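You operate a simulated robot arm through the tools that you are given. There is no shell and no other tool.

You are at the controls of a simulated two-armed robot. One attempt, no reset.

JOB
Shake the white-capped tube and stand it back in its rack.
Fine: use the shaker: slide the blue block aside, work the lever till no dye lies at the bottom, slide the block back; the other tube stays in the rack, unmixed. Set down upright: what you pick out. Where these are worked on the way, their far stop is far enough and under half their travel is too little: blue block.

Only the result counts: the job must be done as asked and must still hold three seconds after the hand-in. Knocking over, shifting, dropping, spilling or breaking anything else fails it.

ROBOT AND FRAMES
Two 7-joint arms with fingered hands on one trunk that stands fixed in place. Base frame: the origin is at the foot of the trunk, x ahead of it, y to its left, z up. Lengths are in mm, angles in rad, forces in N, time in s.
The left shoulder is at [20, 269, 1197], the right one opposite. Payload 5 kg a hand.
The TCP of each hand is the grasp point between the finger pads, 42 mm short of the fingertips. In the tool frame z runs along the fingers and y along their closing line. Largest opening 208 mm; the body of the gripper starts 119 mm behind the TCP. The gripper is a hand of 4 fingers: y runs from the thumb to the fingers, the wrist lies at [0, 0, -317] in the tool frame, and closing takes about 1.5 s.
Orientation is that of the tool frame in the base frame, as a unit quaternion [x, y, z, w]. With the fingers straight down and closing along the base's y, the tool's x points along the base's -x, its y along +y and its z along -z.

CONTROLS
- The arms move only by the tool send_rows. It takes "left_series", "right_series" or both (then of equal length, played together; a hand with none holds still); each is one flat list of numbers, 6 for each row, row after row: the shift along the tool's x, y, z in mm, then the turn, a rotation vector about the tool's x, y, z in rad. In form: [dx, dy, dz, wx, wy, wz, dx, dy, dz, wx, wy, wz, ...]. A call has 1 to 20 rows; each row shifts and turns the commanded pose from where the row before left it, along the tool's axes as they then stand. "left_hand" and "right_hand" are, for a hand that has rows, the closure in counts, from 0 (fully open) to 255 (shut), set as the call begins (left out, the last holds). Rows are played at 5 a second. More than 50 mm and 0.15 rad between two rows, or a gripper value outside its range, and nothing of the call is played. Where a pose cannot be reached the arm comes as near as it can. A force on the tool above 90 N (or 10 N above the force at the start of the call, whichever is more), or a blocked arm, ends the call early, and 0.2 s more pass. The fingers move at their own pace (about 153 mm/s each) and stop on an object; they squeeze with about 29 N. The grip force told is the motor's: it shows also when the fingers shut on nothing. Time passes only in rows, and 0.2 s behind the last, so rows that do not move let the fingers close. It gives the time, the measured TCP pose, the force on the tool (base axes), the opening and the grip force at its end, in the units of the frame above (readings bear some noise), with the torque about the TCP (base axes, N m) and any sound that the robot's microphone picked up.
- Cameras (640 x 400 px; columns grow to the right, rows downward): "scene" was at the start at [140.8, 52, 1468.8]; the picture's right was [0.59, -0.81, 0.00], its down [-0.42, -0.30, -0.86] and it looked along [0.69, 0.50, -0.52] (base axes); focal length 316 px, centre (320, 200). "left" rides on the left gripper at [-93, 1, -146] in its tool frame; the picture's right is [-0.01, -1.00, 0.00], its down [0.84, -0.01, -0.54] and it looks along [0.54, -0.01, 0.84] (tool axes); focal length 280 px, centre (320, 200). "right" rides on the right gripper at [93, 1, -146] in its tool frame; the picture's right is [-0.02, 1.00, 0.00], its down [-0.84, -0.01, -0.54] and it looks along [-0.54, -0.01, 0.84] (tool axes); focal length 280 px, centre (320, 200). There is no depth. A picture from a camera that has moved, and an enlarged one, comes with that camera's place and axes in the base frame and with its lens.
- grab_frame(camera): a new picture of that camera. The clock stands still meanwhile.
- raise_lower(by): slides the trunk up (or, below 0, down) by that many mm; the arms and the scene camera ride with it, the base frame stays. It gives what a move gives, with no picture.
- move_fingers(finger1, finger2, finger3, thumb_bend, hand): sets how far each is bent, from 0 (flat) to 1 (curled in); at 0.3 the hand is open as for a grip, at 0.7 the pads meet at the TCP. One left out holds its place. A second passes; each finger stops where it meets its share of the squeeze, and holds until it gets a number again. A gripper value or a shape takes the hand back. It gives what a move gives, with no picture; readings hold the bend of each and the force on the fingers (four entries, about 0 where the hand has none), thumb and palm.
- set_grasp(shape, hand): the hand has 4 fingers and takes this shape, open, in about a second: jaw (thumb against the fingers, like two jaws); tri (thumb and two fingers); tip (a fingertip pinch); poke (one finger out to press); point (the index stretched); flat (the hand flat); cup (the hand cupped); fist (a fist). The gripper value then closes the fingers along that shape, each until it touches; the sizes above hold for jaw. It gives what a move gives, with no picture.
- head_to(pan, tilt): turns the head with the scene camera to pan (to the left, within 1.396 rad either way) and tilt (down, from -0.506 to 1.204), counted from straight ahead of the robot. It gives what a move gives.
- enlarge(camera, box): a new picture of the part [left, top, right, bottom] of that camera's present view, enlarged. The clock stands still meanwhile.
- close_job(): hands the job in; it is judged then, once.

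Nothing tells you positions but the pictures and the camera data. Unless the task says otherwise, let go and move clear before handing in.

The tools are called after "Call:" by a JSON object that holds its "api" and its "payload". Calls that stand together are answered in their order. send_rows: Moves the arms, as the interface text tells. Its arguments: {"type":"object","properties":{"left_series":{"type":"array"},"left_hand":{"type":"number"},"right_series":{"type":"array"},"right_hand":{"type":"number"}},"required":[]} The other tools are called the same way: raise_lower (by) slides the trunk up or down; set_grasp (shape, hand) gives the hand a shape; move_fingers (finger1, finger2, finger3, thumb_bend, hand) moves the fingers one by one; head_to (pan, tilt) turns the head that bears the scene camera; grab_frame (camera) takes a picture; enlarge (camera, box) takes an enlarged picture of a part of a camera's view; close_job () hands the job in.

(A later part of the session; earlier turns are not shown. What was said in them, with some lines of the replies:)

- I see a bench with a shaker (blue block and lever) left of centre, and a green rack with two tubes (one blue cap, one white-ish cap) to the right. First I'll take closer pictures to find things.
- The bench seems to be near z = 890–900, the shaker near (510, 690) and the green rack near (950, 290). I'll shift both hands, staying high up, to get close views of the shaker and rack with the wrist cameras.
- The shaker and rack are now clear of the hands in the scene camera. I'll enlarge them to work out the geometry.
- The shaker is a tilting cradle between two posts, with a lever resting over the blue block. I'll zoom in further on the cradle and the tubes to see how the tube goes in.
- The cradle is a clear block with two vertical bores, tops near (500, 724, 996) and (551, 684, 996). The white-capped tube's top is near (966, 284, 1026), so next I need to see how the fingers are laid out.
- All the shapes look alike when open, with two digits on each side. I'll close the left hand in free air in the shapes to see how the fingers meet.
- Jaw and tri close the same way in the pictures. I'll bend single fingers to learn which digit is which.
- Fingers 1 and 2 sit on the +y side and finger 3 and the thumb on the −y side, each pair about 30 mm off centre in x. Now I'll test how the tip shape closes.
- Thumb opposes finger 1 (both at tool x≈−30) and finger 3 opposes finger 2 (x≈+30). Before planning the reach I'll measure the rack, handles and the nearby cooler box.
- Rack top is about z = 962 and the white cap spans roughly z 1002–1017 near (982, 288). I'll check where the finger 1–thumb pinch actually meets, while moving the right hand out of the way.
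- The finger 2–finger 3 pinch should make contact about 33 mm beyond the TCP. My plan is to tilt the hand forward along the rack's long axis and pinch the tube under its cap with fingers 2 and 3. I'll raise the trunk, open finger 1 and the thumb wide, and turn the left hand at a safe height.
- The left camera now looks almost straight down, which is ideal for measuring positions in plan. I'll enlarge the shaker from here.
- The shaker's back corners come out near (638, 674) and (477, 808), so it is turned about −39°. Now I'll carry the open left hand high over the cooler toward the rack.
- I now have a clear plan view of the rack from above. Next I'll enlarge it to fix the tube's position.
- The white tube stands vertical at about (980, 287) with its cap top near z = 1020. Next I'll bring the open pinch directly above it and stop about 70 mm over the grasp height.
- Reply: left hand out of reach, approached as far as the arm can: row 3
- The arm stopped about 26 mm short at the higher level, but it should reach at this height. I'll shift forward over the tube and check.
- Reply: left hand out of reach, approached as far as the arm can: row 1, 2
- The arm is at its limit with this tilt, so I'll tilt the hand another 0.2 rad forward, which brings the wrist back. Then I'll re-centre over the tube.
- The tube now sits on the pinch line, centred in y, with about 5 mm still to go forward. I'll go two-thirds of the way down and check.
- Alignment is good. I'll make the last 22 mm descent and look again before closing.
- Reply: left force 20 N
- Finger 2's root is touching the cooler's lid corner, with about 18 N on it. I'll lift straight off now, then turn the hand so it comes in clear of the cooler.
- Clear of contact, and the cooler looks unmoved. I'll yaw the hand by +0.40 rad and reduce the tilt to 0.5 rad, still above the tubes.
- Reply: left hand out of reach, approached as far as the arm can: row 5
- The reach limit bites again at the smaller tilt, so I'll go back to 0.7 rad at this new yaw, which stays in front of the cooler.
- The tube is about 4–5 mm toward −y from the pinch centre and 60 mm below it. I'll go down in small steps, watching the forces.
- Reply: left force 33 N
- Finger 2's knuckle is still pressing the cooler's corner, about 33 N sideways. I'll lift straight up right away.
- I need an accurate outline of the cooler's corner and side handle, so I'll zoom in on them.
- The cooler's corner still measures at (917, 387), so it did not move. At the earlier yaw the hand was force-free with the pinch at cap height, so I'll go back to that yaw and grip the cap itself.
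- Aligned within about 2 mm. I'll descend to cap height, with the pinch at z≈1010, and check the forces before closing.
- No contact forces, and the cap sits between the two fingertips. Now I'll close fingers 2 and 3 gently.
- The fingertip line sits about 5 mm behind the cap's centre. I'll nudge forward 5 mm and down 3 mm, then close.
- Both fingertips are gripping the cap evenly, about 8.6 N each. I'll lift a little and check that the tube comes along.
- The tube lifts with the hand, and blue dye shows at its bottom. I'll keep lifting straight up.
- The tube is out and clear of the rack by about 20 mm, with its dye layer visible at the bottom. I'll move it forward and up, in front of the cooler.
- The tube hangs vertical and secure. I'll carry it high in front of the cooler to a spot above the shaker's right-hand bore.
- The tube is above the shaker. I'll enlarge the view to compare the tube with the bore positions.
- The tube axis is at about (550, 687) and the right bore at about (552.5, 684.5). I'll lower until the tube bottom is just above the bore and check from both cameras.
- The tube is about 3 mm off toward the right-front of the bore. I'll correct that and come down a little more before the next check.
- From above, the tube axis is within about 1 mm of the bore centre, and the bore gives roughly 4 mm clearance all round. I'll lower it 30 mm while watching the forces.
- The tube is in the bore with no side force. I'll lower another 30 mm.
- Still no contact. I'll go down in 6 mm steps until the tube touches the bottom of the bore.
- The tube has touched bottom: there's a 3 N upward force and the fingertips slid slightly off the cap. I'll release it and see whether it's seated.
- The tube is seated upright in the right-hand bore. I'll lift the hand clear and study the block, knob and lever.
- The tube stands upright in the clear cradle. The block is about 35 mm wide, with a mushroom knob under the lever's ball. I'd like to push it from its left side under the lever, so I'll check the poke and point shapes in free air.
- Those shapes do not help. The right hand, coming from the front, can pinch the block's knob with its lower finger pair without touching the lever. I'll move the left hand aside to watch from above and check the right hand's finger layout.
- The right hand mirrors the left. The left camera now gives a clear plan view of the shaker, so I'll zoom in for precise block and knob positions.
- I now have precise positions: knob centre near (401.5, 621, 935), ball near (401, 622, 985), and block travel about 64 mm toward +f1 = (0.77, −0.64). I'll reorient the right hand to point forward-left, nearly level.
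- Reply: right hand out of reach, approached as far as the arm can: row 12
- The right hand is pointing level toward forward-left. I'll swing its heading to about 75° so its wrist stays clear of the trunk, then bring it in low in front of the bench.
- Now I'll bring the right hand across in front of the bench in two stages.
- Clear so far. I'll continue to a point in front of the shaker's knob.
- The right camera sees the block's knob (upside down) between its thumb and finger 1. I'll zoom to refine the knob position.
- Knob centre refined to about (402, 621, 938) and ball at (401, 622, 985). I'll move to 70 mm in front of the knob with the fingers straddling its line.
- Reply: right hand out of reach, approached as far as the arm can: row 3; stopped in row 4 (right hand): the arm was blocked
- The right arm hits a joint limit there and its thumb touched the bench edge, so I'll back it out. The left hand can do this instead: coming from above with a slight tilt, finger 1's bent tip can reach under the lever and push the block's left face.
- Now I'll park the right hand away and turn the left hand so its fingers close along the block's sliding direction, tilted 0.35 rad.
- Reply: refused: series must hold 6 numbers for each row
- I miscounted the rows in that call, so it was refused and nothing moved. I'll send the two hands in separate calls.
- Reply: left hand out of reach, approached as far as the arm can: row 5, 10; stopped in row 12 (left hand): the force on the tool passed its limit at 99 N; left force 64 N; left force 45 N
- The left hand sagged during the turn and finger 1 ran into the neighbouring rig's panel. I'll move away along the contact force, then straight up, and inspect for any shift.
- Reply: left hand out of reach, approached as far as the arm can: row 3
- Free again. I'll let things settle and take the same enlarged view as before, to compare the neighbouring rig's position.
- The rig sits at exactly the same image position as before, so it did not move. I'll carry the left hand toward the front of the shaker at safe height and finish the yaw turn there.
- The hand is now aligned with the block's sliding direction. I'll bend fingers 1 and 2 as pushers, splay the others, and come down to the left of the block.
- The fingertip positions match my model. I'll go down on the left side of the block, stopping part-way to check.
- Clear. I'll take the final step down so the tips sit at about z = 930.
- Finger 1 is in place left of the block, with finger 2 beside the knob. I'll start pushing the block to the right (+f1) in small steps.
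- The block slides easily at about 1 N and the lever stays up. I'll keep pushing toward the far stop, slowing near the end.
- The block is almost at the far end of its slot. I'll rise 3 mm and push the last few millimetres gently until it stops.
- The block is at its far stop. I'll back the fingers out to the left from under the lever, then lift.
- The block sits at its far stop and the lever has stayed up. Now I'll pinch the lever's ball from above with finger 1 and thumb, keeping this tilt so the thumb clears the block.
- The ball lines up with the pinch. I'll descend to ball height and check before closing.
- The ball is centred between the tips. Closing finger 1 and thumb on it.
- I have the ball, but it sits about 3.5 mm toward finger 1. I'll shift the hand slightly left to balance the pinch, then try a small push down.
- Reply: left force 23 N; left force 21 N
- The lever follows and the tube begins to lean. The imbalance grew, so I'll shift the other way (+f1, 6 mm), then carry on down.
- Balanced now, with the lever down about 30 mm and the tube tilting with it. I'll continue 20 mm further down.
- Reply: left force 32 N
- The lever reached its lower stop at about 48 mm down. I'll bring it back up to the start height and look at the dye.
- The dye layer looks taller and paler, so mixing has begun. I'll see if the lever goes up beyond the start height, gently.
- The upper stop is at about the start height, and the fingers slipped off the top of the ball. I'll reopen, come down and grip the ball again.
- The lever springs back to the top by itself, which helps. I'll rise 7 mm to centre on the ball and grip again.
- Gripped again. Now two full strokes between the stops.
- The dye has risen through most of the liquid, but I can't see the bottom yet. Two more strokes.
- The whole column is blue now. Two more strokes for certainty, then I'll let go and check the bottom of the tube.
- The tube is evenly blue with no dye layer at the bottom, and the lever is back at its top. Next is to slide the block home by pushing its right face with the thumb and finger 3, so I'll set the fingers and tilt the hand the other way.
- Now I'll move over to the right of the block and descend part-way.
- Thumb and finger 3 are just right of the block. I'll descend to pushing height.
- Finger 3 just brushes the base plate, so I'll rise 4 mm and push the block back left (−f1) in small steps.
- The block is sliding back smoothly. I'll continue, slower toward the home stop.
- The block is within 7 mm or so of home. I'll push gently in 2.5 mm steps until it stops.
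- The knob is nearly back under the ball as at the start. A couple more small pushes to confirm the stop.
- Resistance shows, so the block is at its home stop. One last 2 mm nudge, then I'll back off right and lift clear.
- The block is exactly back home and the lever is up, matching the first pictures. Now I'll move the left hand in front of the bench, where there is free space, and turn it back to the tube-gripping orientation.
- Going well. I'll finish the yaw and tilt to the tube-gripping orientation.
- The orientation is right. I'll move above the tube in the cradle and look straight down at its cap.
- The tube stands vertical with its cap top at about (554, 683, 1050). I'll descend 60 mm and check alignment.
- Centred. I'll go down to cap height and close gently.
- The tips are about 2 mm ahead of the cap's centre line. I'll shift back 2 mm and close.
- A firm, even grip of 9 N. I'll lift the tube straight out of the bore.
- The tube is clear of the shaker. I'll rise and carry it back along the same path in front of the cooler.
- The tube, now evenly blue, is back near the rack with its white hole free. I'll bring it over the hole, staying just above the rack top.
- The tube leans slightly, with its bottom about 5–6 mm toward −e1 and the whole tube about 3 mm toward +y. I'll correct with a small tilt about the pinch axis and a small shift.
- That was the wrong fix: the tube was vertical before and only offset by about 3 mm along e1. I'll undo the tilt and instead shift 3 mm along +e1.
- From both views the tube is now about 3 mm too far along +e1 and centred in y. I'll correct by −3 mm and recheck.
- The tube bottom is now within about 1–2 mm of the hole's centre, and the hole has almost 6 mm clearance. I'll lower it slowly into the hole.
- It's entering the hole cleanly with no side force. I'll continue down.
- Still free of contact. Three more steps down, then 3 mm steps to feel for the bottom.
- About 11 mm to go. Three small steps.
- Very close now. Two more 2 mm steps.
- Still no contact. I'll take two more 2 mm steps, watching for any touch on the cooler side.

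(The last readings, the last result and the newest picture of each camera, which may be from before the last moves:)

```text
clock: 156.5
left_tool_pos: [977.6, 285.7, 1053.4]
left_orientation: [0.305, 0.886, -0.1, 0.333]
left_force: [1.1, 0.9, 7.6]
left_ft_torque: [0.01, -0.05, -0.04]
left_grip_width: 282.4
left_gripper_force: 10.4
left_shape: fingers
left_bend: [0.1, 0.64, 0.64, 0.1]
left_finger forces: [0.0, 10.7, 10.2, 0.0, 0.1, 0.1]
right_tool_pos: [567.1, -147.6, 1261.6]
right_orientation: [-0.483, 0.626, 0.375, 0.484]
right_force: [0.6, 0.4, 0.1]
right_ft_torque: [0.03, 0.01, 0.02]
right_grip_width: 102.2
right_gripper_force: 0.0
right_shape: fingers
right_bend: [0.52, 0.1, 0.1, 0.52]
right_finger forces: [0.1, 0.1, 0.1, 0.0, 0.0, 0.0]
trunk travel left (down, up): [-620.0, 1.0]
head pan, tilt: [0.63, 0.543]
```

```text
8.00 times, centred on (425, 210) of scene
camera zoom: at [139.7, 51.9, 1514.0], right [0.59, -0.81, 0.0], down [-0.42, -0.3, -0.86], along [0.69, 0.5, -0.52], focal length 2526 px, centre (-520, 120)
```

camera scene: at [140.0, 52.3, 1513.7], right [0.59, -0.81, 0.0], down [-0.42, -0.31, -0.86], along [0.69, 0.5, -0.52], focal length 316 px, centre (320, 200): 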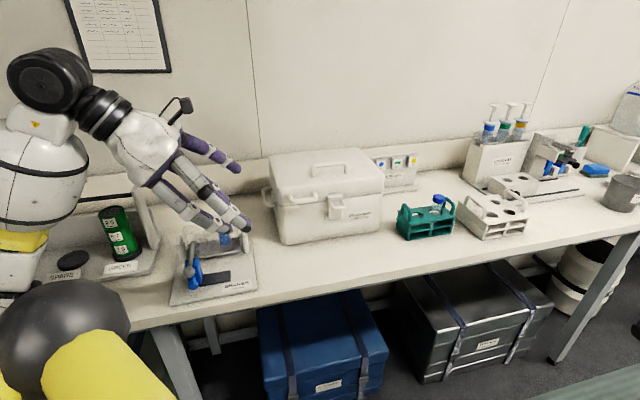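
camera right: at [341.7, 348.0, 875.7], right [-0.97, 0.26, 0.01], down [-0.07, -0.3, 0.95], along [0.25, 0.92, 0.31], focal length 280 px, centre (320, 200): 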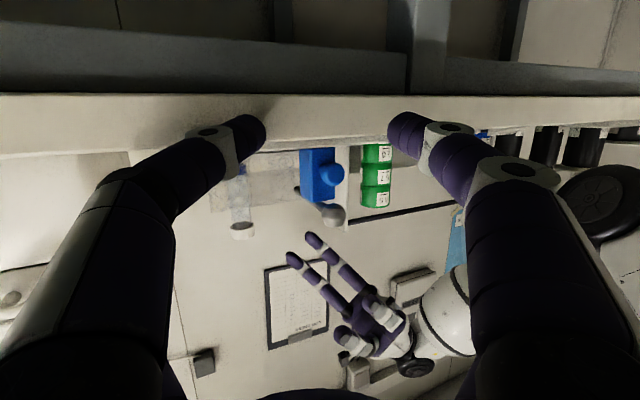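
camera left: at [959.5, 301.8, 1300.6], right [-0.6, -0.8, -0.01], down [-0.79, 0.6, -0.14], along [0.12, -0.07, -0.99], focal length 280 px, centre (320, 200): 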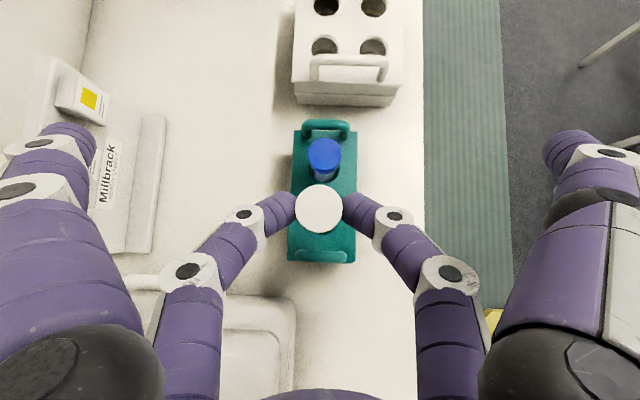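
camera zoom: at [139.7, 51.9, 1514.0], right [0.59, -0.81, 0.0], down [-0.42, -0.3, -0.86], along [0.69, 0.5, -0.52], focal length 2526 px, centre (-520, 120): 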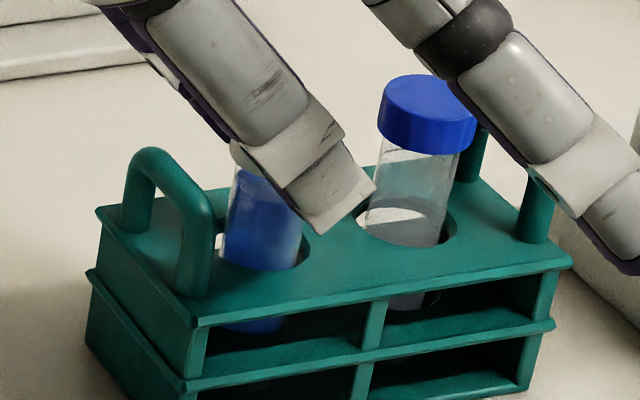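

The tube has touched bottom: 7.6 N straight up with no sideways moment. I'll ease up 1.5 mm and release.

Call:
{"api": "send_rows", "payload": {"left_series": [-1.0, 0.04, -1.1, 0, 0, 0, 0, 0, 0, 0, 0, 0]}}

Call:
{"api": "move_fingers", "payload": {"hand": "left", "finger2": 0.54, "finger3": 0.54}}

Call:
{"api": "enlarge", "payload": {"camera": "left", "box": [230, 80, 410, 280]}}

Call:
{"api": "enlarge", "payload": {"camera": "scene", "box": [395, 185, 455, 235]}}

```text
clock: 157.1
left_tool_pos: [976.5, 286.5, 1053.3]
left_orientation: [0.307, 0.886, -0.101, 0.332]
left_force: [0.9, -0.3, 4.8]
left_ft_torque: [0.04, -0.05, -0.03]
left_grip_width: 282.4
left_gripper_force: 10.6
left_shape: fingers
left_bend: [0.1, 0.64, 0.64, 0.1]
left_finger forces: [0.0, 10.4, 10.0, 0.0, 0.1, 0.0]
right_tool_pos: [566.8, -146.4, 1262.0]
right_orientation: [-0.483, 0.625, 0.376, 0.485]
right_force: [-0.3, -0.3, 0.5]
right_ft_torque: [-0.01, 0.01, 0.02]
right_grip_width: 102.1
right_gripper_force: 0.1
right_shape: fingers
right_bend: [0.52, 0.1, 0.1, 0.52]
right_finger forces: [0.1, 0.0, 0.1, 0.1, 0.0, 0.1]
trunk travel left (down, up): [-620.0, 1.0]
head pan, tilt: [0.63, 0.543]
```

```text
clock: 158.1
left_tool_pos: [976.9, 285.7, 1053.6]
left_orientation: [0.306, 0.887, -0.101, 0.332]
left_force: [0.2, 0.4, -0.9]
left_ft_torque: [-0.02, -0.02, 0.01]
left_grip_width: 282.4
left_gripper_force: 0.1
left_shape: fingers
left_bend: [0.1, 0.54, 0.54, 0.1]
left_finger forces: [0.0, 0.1, 0.1, 0.0, 0.1, 0.0]
right_tool_pos: [566.3, -147.0, 1259.7]
right_orientation: [-0.482, 0.626, 0.375, 0.485]
right_force: [-0.1, -0.2, -0.6]
right_ft_torque: [0.01, 0.01, 0.02]
right_grip_width: 102.2
right_gripper_force: 0.1
right_shape: fingers
right_bend: [0.52, 0.1, 0.1, 0.52]
right_finger forces: [0.0, 0.1, 0.0, 0.1, 0.1, 0.0]
trunk travel left (down, up): [-620.0, 1.0]
head pan, tilt: [0.63, 0.543]
```

```text
2.00 times, centred on (320, 180) of left
camera zoom: at [956.5, 299.2, 1225.5], right [-0.6, -0.8, -0.01], down [-0.79, 0.6, -0.14], along [0.12, -0.07, -0.99], focal length 561 px, centre (320, 240)
```

zoom: 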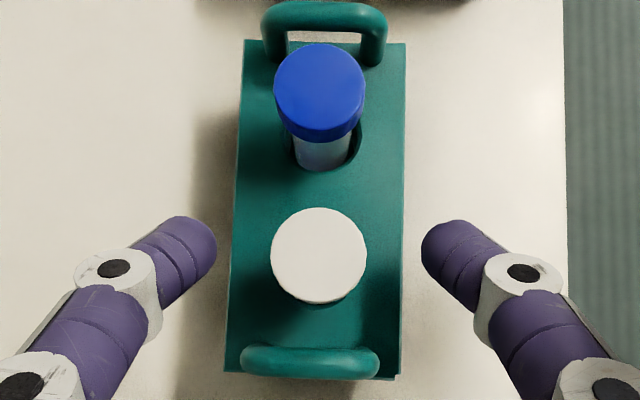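

```text
8.00 times, centred on (425, 210) of scene
camera zoom: at [140.3, 52.1, 1513.8], right [0.59, -0.81, 0.0], down [-0.42, -0.3, -0.86], along [0.69, 0.5, -0.52], focal length 2526 px, centre (-520, 120)
```

zoom: 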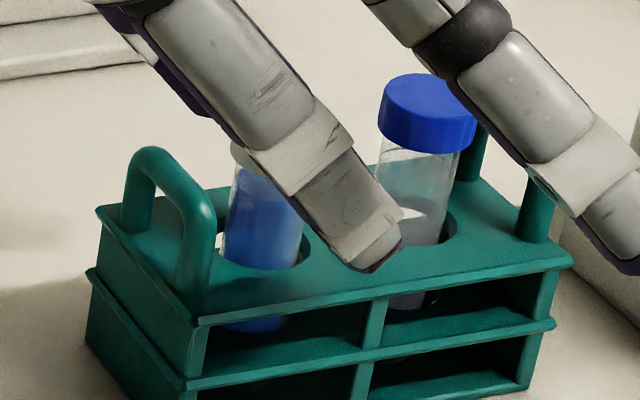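

The tube stands in its hole and the fingers are clear. I'll lift straight up, then retreat forward.

Call:
{"api": "send_rows", "payload": {"left_series": [-7.6, 0.3, -8.8, 0, 0, 0, -15.2, 0.57, -17.6, 0, 0, 0, -15.2, 0.57, -17.6, 0, 0, 0, -7.6, 0.3, -8.8, 0, 0, 0, -9.8, -23.9, -11.8, 0, 0, 0, -9.8, -23.9, -11.8, 0, 0, 0, -9.8, -23.9, -11.8, 0, 0, 0, -9.8, -23.9, -11.8, 0, 0, 0, -9.8, -23.9, -11.8, 0, 0, 0, 0, 0, 0, 0, 0, 0]}}

Call:
{"api": "enlarge", "payload": {"camera": "scene", "box": [390, 175, 470, 245]}}

Call:
{"api": "grab_frame", "payload": {"camera": "left"}}

```text
clock: 160.3
left_tool_pos: [903.6, 190.9, 1197.5]
left_orientation: [0.305, 0.887, -0.101, 0.332]
left_force: [0.2, 0.6, -0.9]
left_ft_torque: [-0.07, 0.0, -0.02]
left_grip_width: 282.5
left_gripper_force: 0.1
left_shape: fingers
left_bend: [0.1, 0.54, 0.54, 0.1]
left_finger forces: [0.0, 0.0, 0.0, 0.0, 0.0, 0.0]
right_tool_pos: [566.9, -147.0, 1261.2]
right_orientation: [-0.483, 0.626, 0.375, 0.483]
right_force: [0.2, -0.8, 0.4]
right_ft_torque: [-0.06, -0.01, 0.04]
right_grip_width: 102.2
right_gripper_force: 0.1
right_shape: fingers
right_bend: [0.52, 0.1, 0.1, 0.52]
right_finger forces: [0.1, 0.1, 0.0, 0.0, 0.1, 0.0]
trunk travel left (down, up): [-620.0, 1.0]
head pan, tilt: [0.63, 0.543]
```

```text
5.71 times, centred on (430, 210) of scene
camera zoom: at [140.6, 52.5, 1513.7], right [0.59, -0.81, 0.0], down [-0.42, -0.31, -0.86], along [0.69, 0.5, -0.52], focal length 1804 px, centre (-309, 143)
```

zoom: 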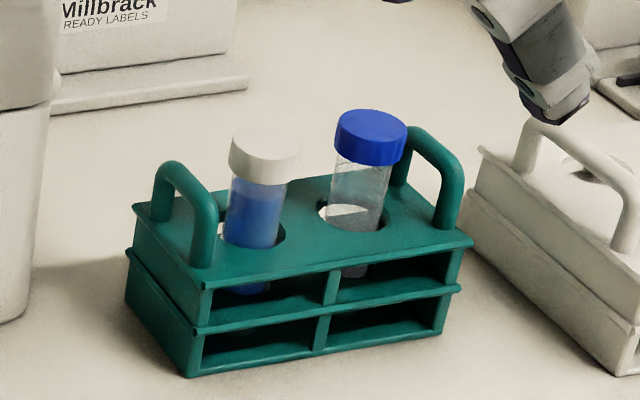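

```text
taken
camera left: at [882.7, 203.7, 1369.1], right [-0.6, -0.8, -0.01], down [-0.79, 0.6, -0.14], along [0.12, -0.07, -0.99], focal length 280 px, centre (320, 200)
```

left: 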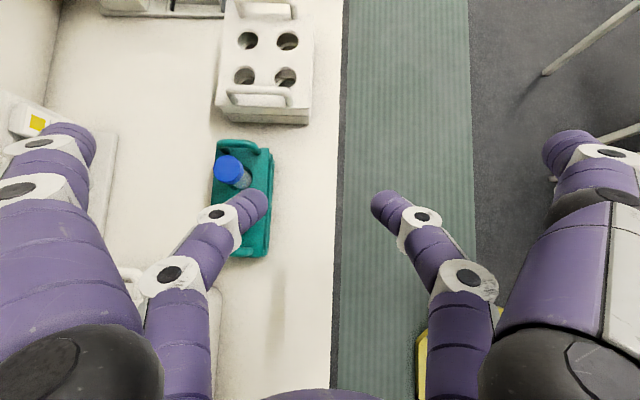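

The tube stands upright and evenly blue in its rack, and the blue-capped one is untouched and unmixed. I'll pull the left hand back a little and do a last overall check.

Call:
{"api": "send_rows", "payload": {"left_series": [17.3, -22.6, -25.5, 0, 0, 0, 17.3, -22.6, -25.5, 0, 0, 0, 17.3, -22.6, -25.5, 0, 0, 0, 0, 0, 0, 0, 0, 0, 0, 0, 0, 0, 0, 0]}}

Call:
{"api": "grab_frame", "payload": {"camera": "scene"}}

Call:
{"api": "enlarge", "payload": {"camera": "scene", "box": [150, 210, 340, 390]}}

Call:
{"api": "enlarge", "payload": {"camera": "scene", "box": [395, 185, 455, 235]}}

```text
clock: 161.5
left_tool_pos: [790.1, 193.3, 1222.3]
left_orientation: [0.306, 0.886, -0.1, 0.333]
left_force: [-0.5, -0.1, 0.7]
left_ft_torque: [0.05, -0.03, 0.06]
left_grip_width: 282.3
left_gripper_force: 0.0
left_shape: fingers
left_bend: [0.1, 0.54, 0.54, 0.1]
left_finger forces: [0.1, 0.0, 0.0, 0.0, 0.1, 0.0]
right_tool_pos: [565.4, -146.2, 1260.8]
right_orientation: [-0.482, 0.626, 0.375, 0.486]
right_force: [-0.6, -0.6, -0.6]
right_ft_torque: [-0.02, 0.01, -0.08]
right_grip_width: 102.0
right_gripper_force: 0.0
right_shape: fingers
right_bend: [0.52, 0.1, 0.1, 0.52]
right_finger forces: [0.1, 0.1, 0.0, 0.0, 0.0, 0.0]
trunk travel left (down, up): [-620.0, 1.0]
head pan, tilt: [0.63, 0.543]
```

```text
taken
camera scene: at [139.2, 52.0, 1514.1], right [0.59, -0.81, 0.0], down [-0.42, -0.3, -0.86], along [0.69, 0.51, -0.52], focal length 316 px, centre (320, 200)
```

scene: 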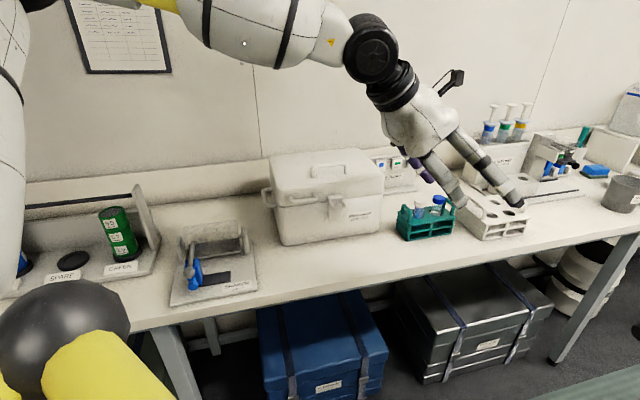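

```text
2.22 times, centred on (245, 300) of scene
camera zoom: at [139.2, 52.0, 1514.1], right [0.59, -0.81, 0.0], down [-0.42, -0.3, -0.86], along [0.69, 0.51, -0.52], focal length 702 px, centre (487, -22)
```

zoom: 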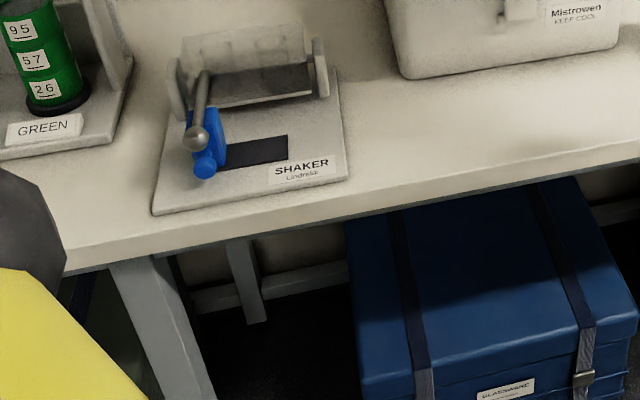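

```text
8.00 times, centred on (425, 210) of scene
camera zoom: at [139.2, 52.0, 1514.1], right [0.59, -0.81, 0.0], down [-0.42, -0.3, -0.86], along [0.69, 0.51, -0.52], focal length 2526 px, centre (-520, 120)
```

zoom: 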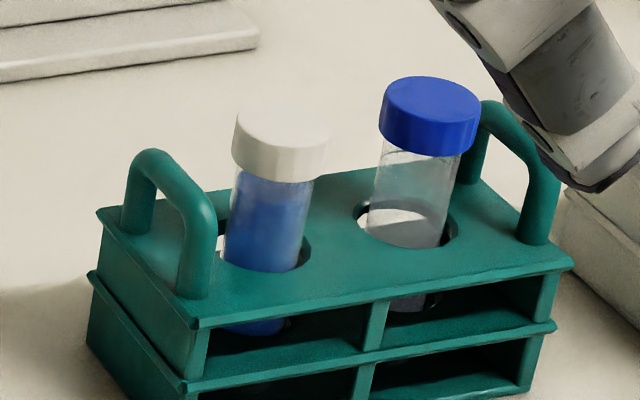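

Everything checks out. The white-capped tube is mixed and upright in its rack, and the blue-capped tube is unmixed in place. The block is home, the lever is up, nothing else looks shifted and both hands are clear, so I'm handing in.

Call:
{"api": "close_job", "payload": {}}

```text
The job is handed in.
```

I shook the white-capped tube in the shaker and stood it back upright in its rack, then handed the job in. No verdict came back after the hand-in.

- **Tube:** it is evenly blue from top to bottom, with no dye layer left at the base. It sits in its original hole, and the hand has let go and moved clear.
- **Shaker:** I slid the blue block to its far stop, worked the lever about seven full strokes, then slid the block back to its home stop. The lever is up, and the last pictures match the first ones.
- **Other tube:** the blue-capped tube is still in the rack, unmixed.

The hands bumped things four times along the way:

- **Cooler:** a finger pressed its corner twice, at about 18 N and then about 33 N.
- **Neighbouring rig:** a finger hit the panel of the rig with the green cylinder hard enough to trip the force limit (99 N).
- **Bench edge:** the right thumb touched it once, at about 13 N.

I compared the cooler and the rig with earlier pictures after each contact. They had not moved by more than the few millimetres I can measure.
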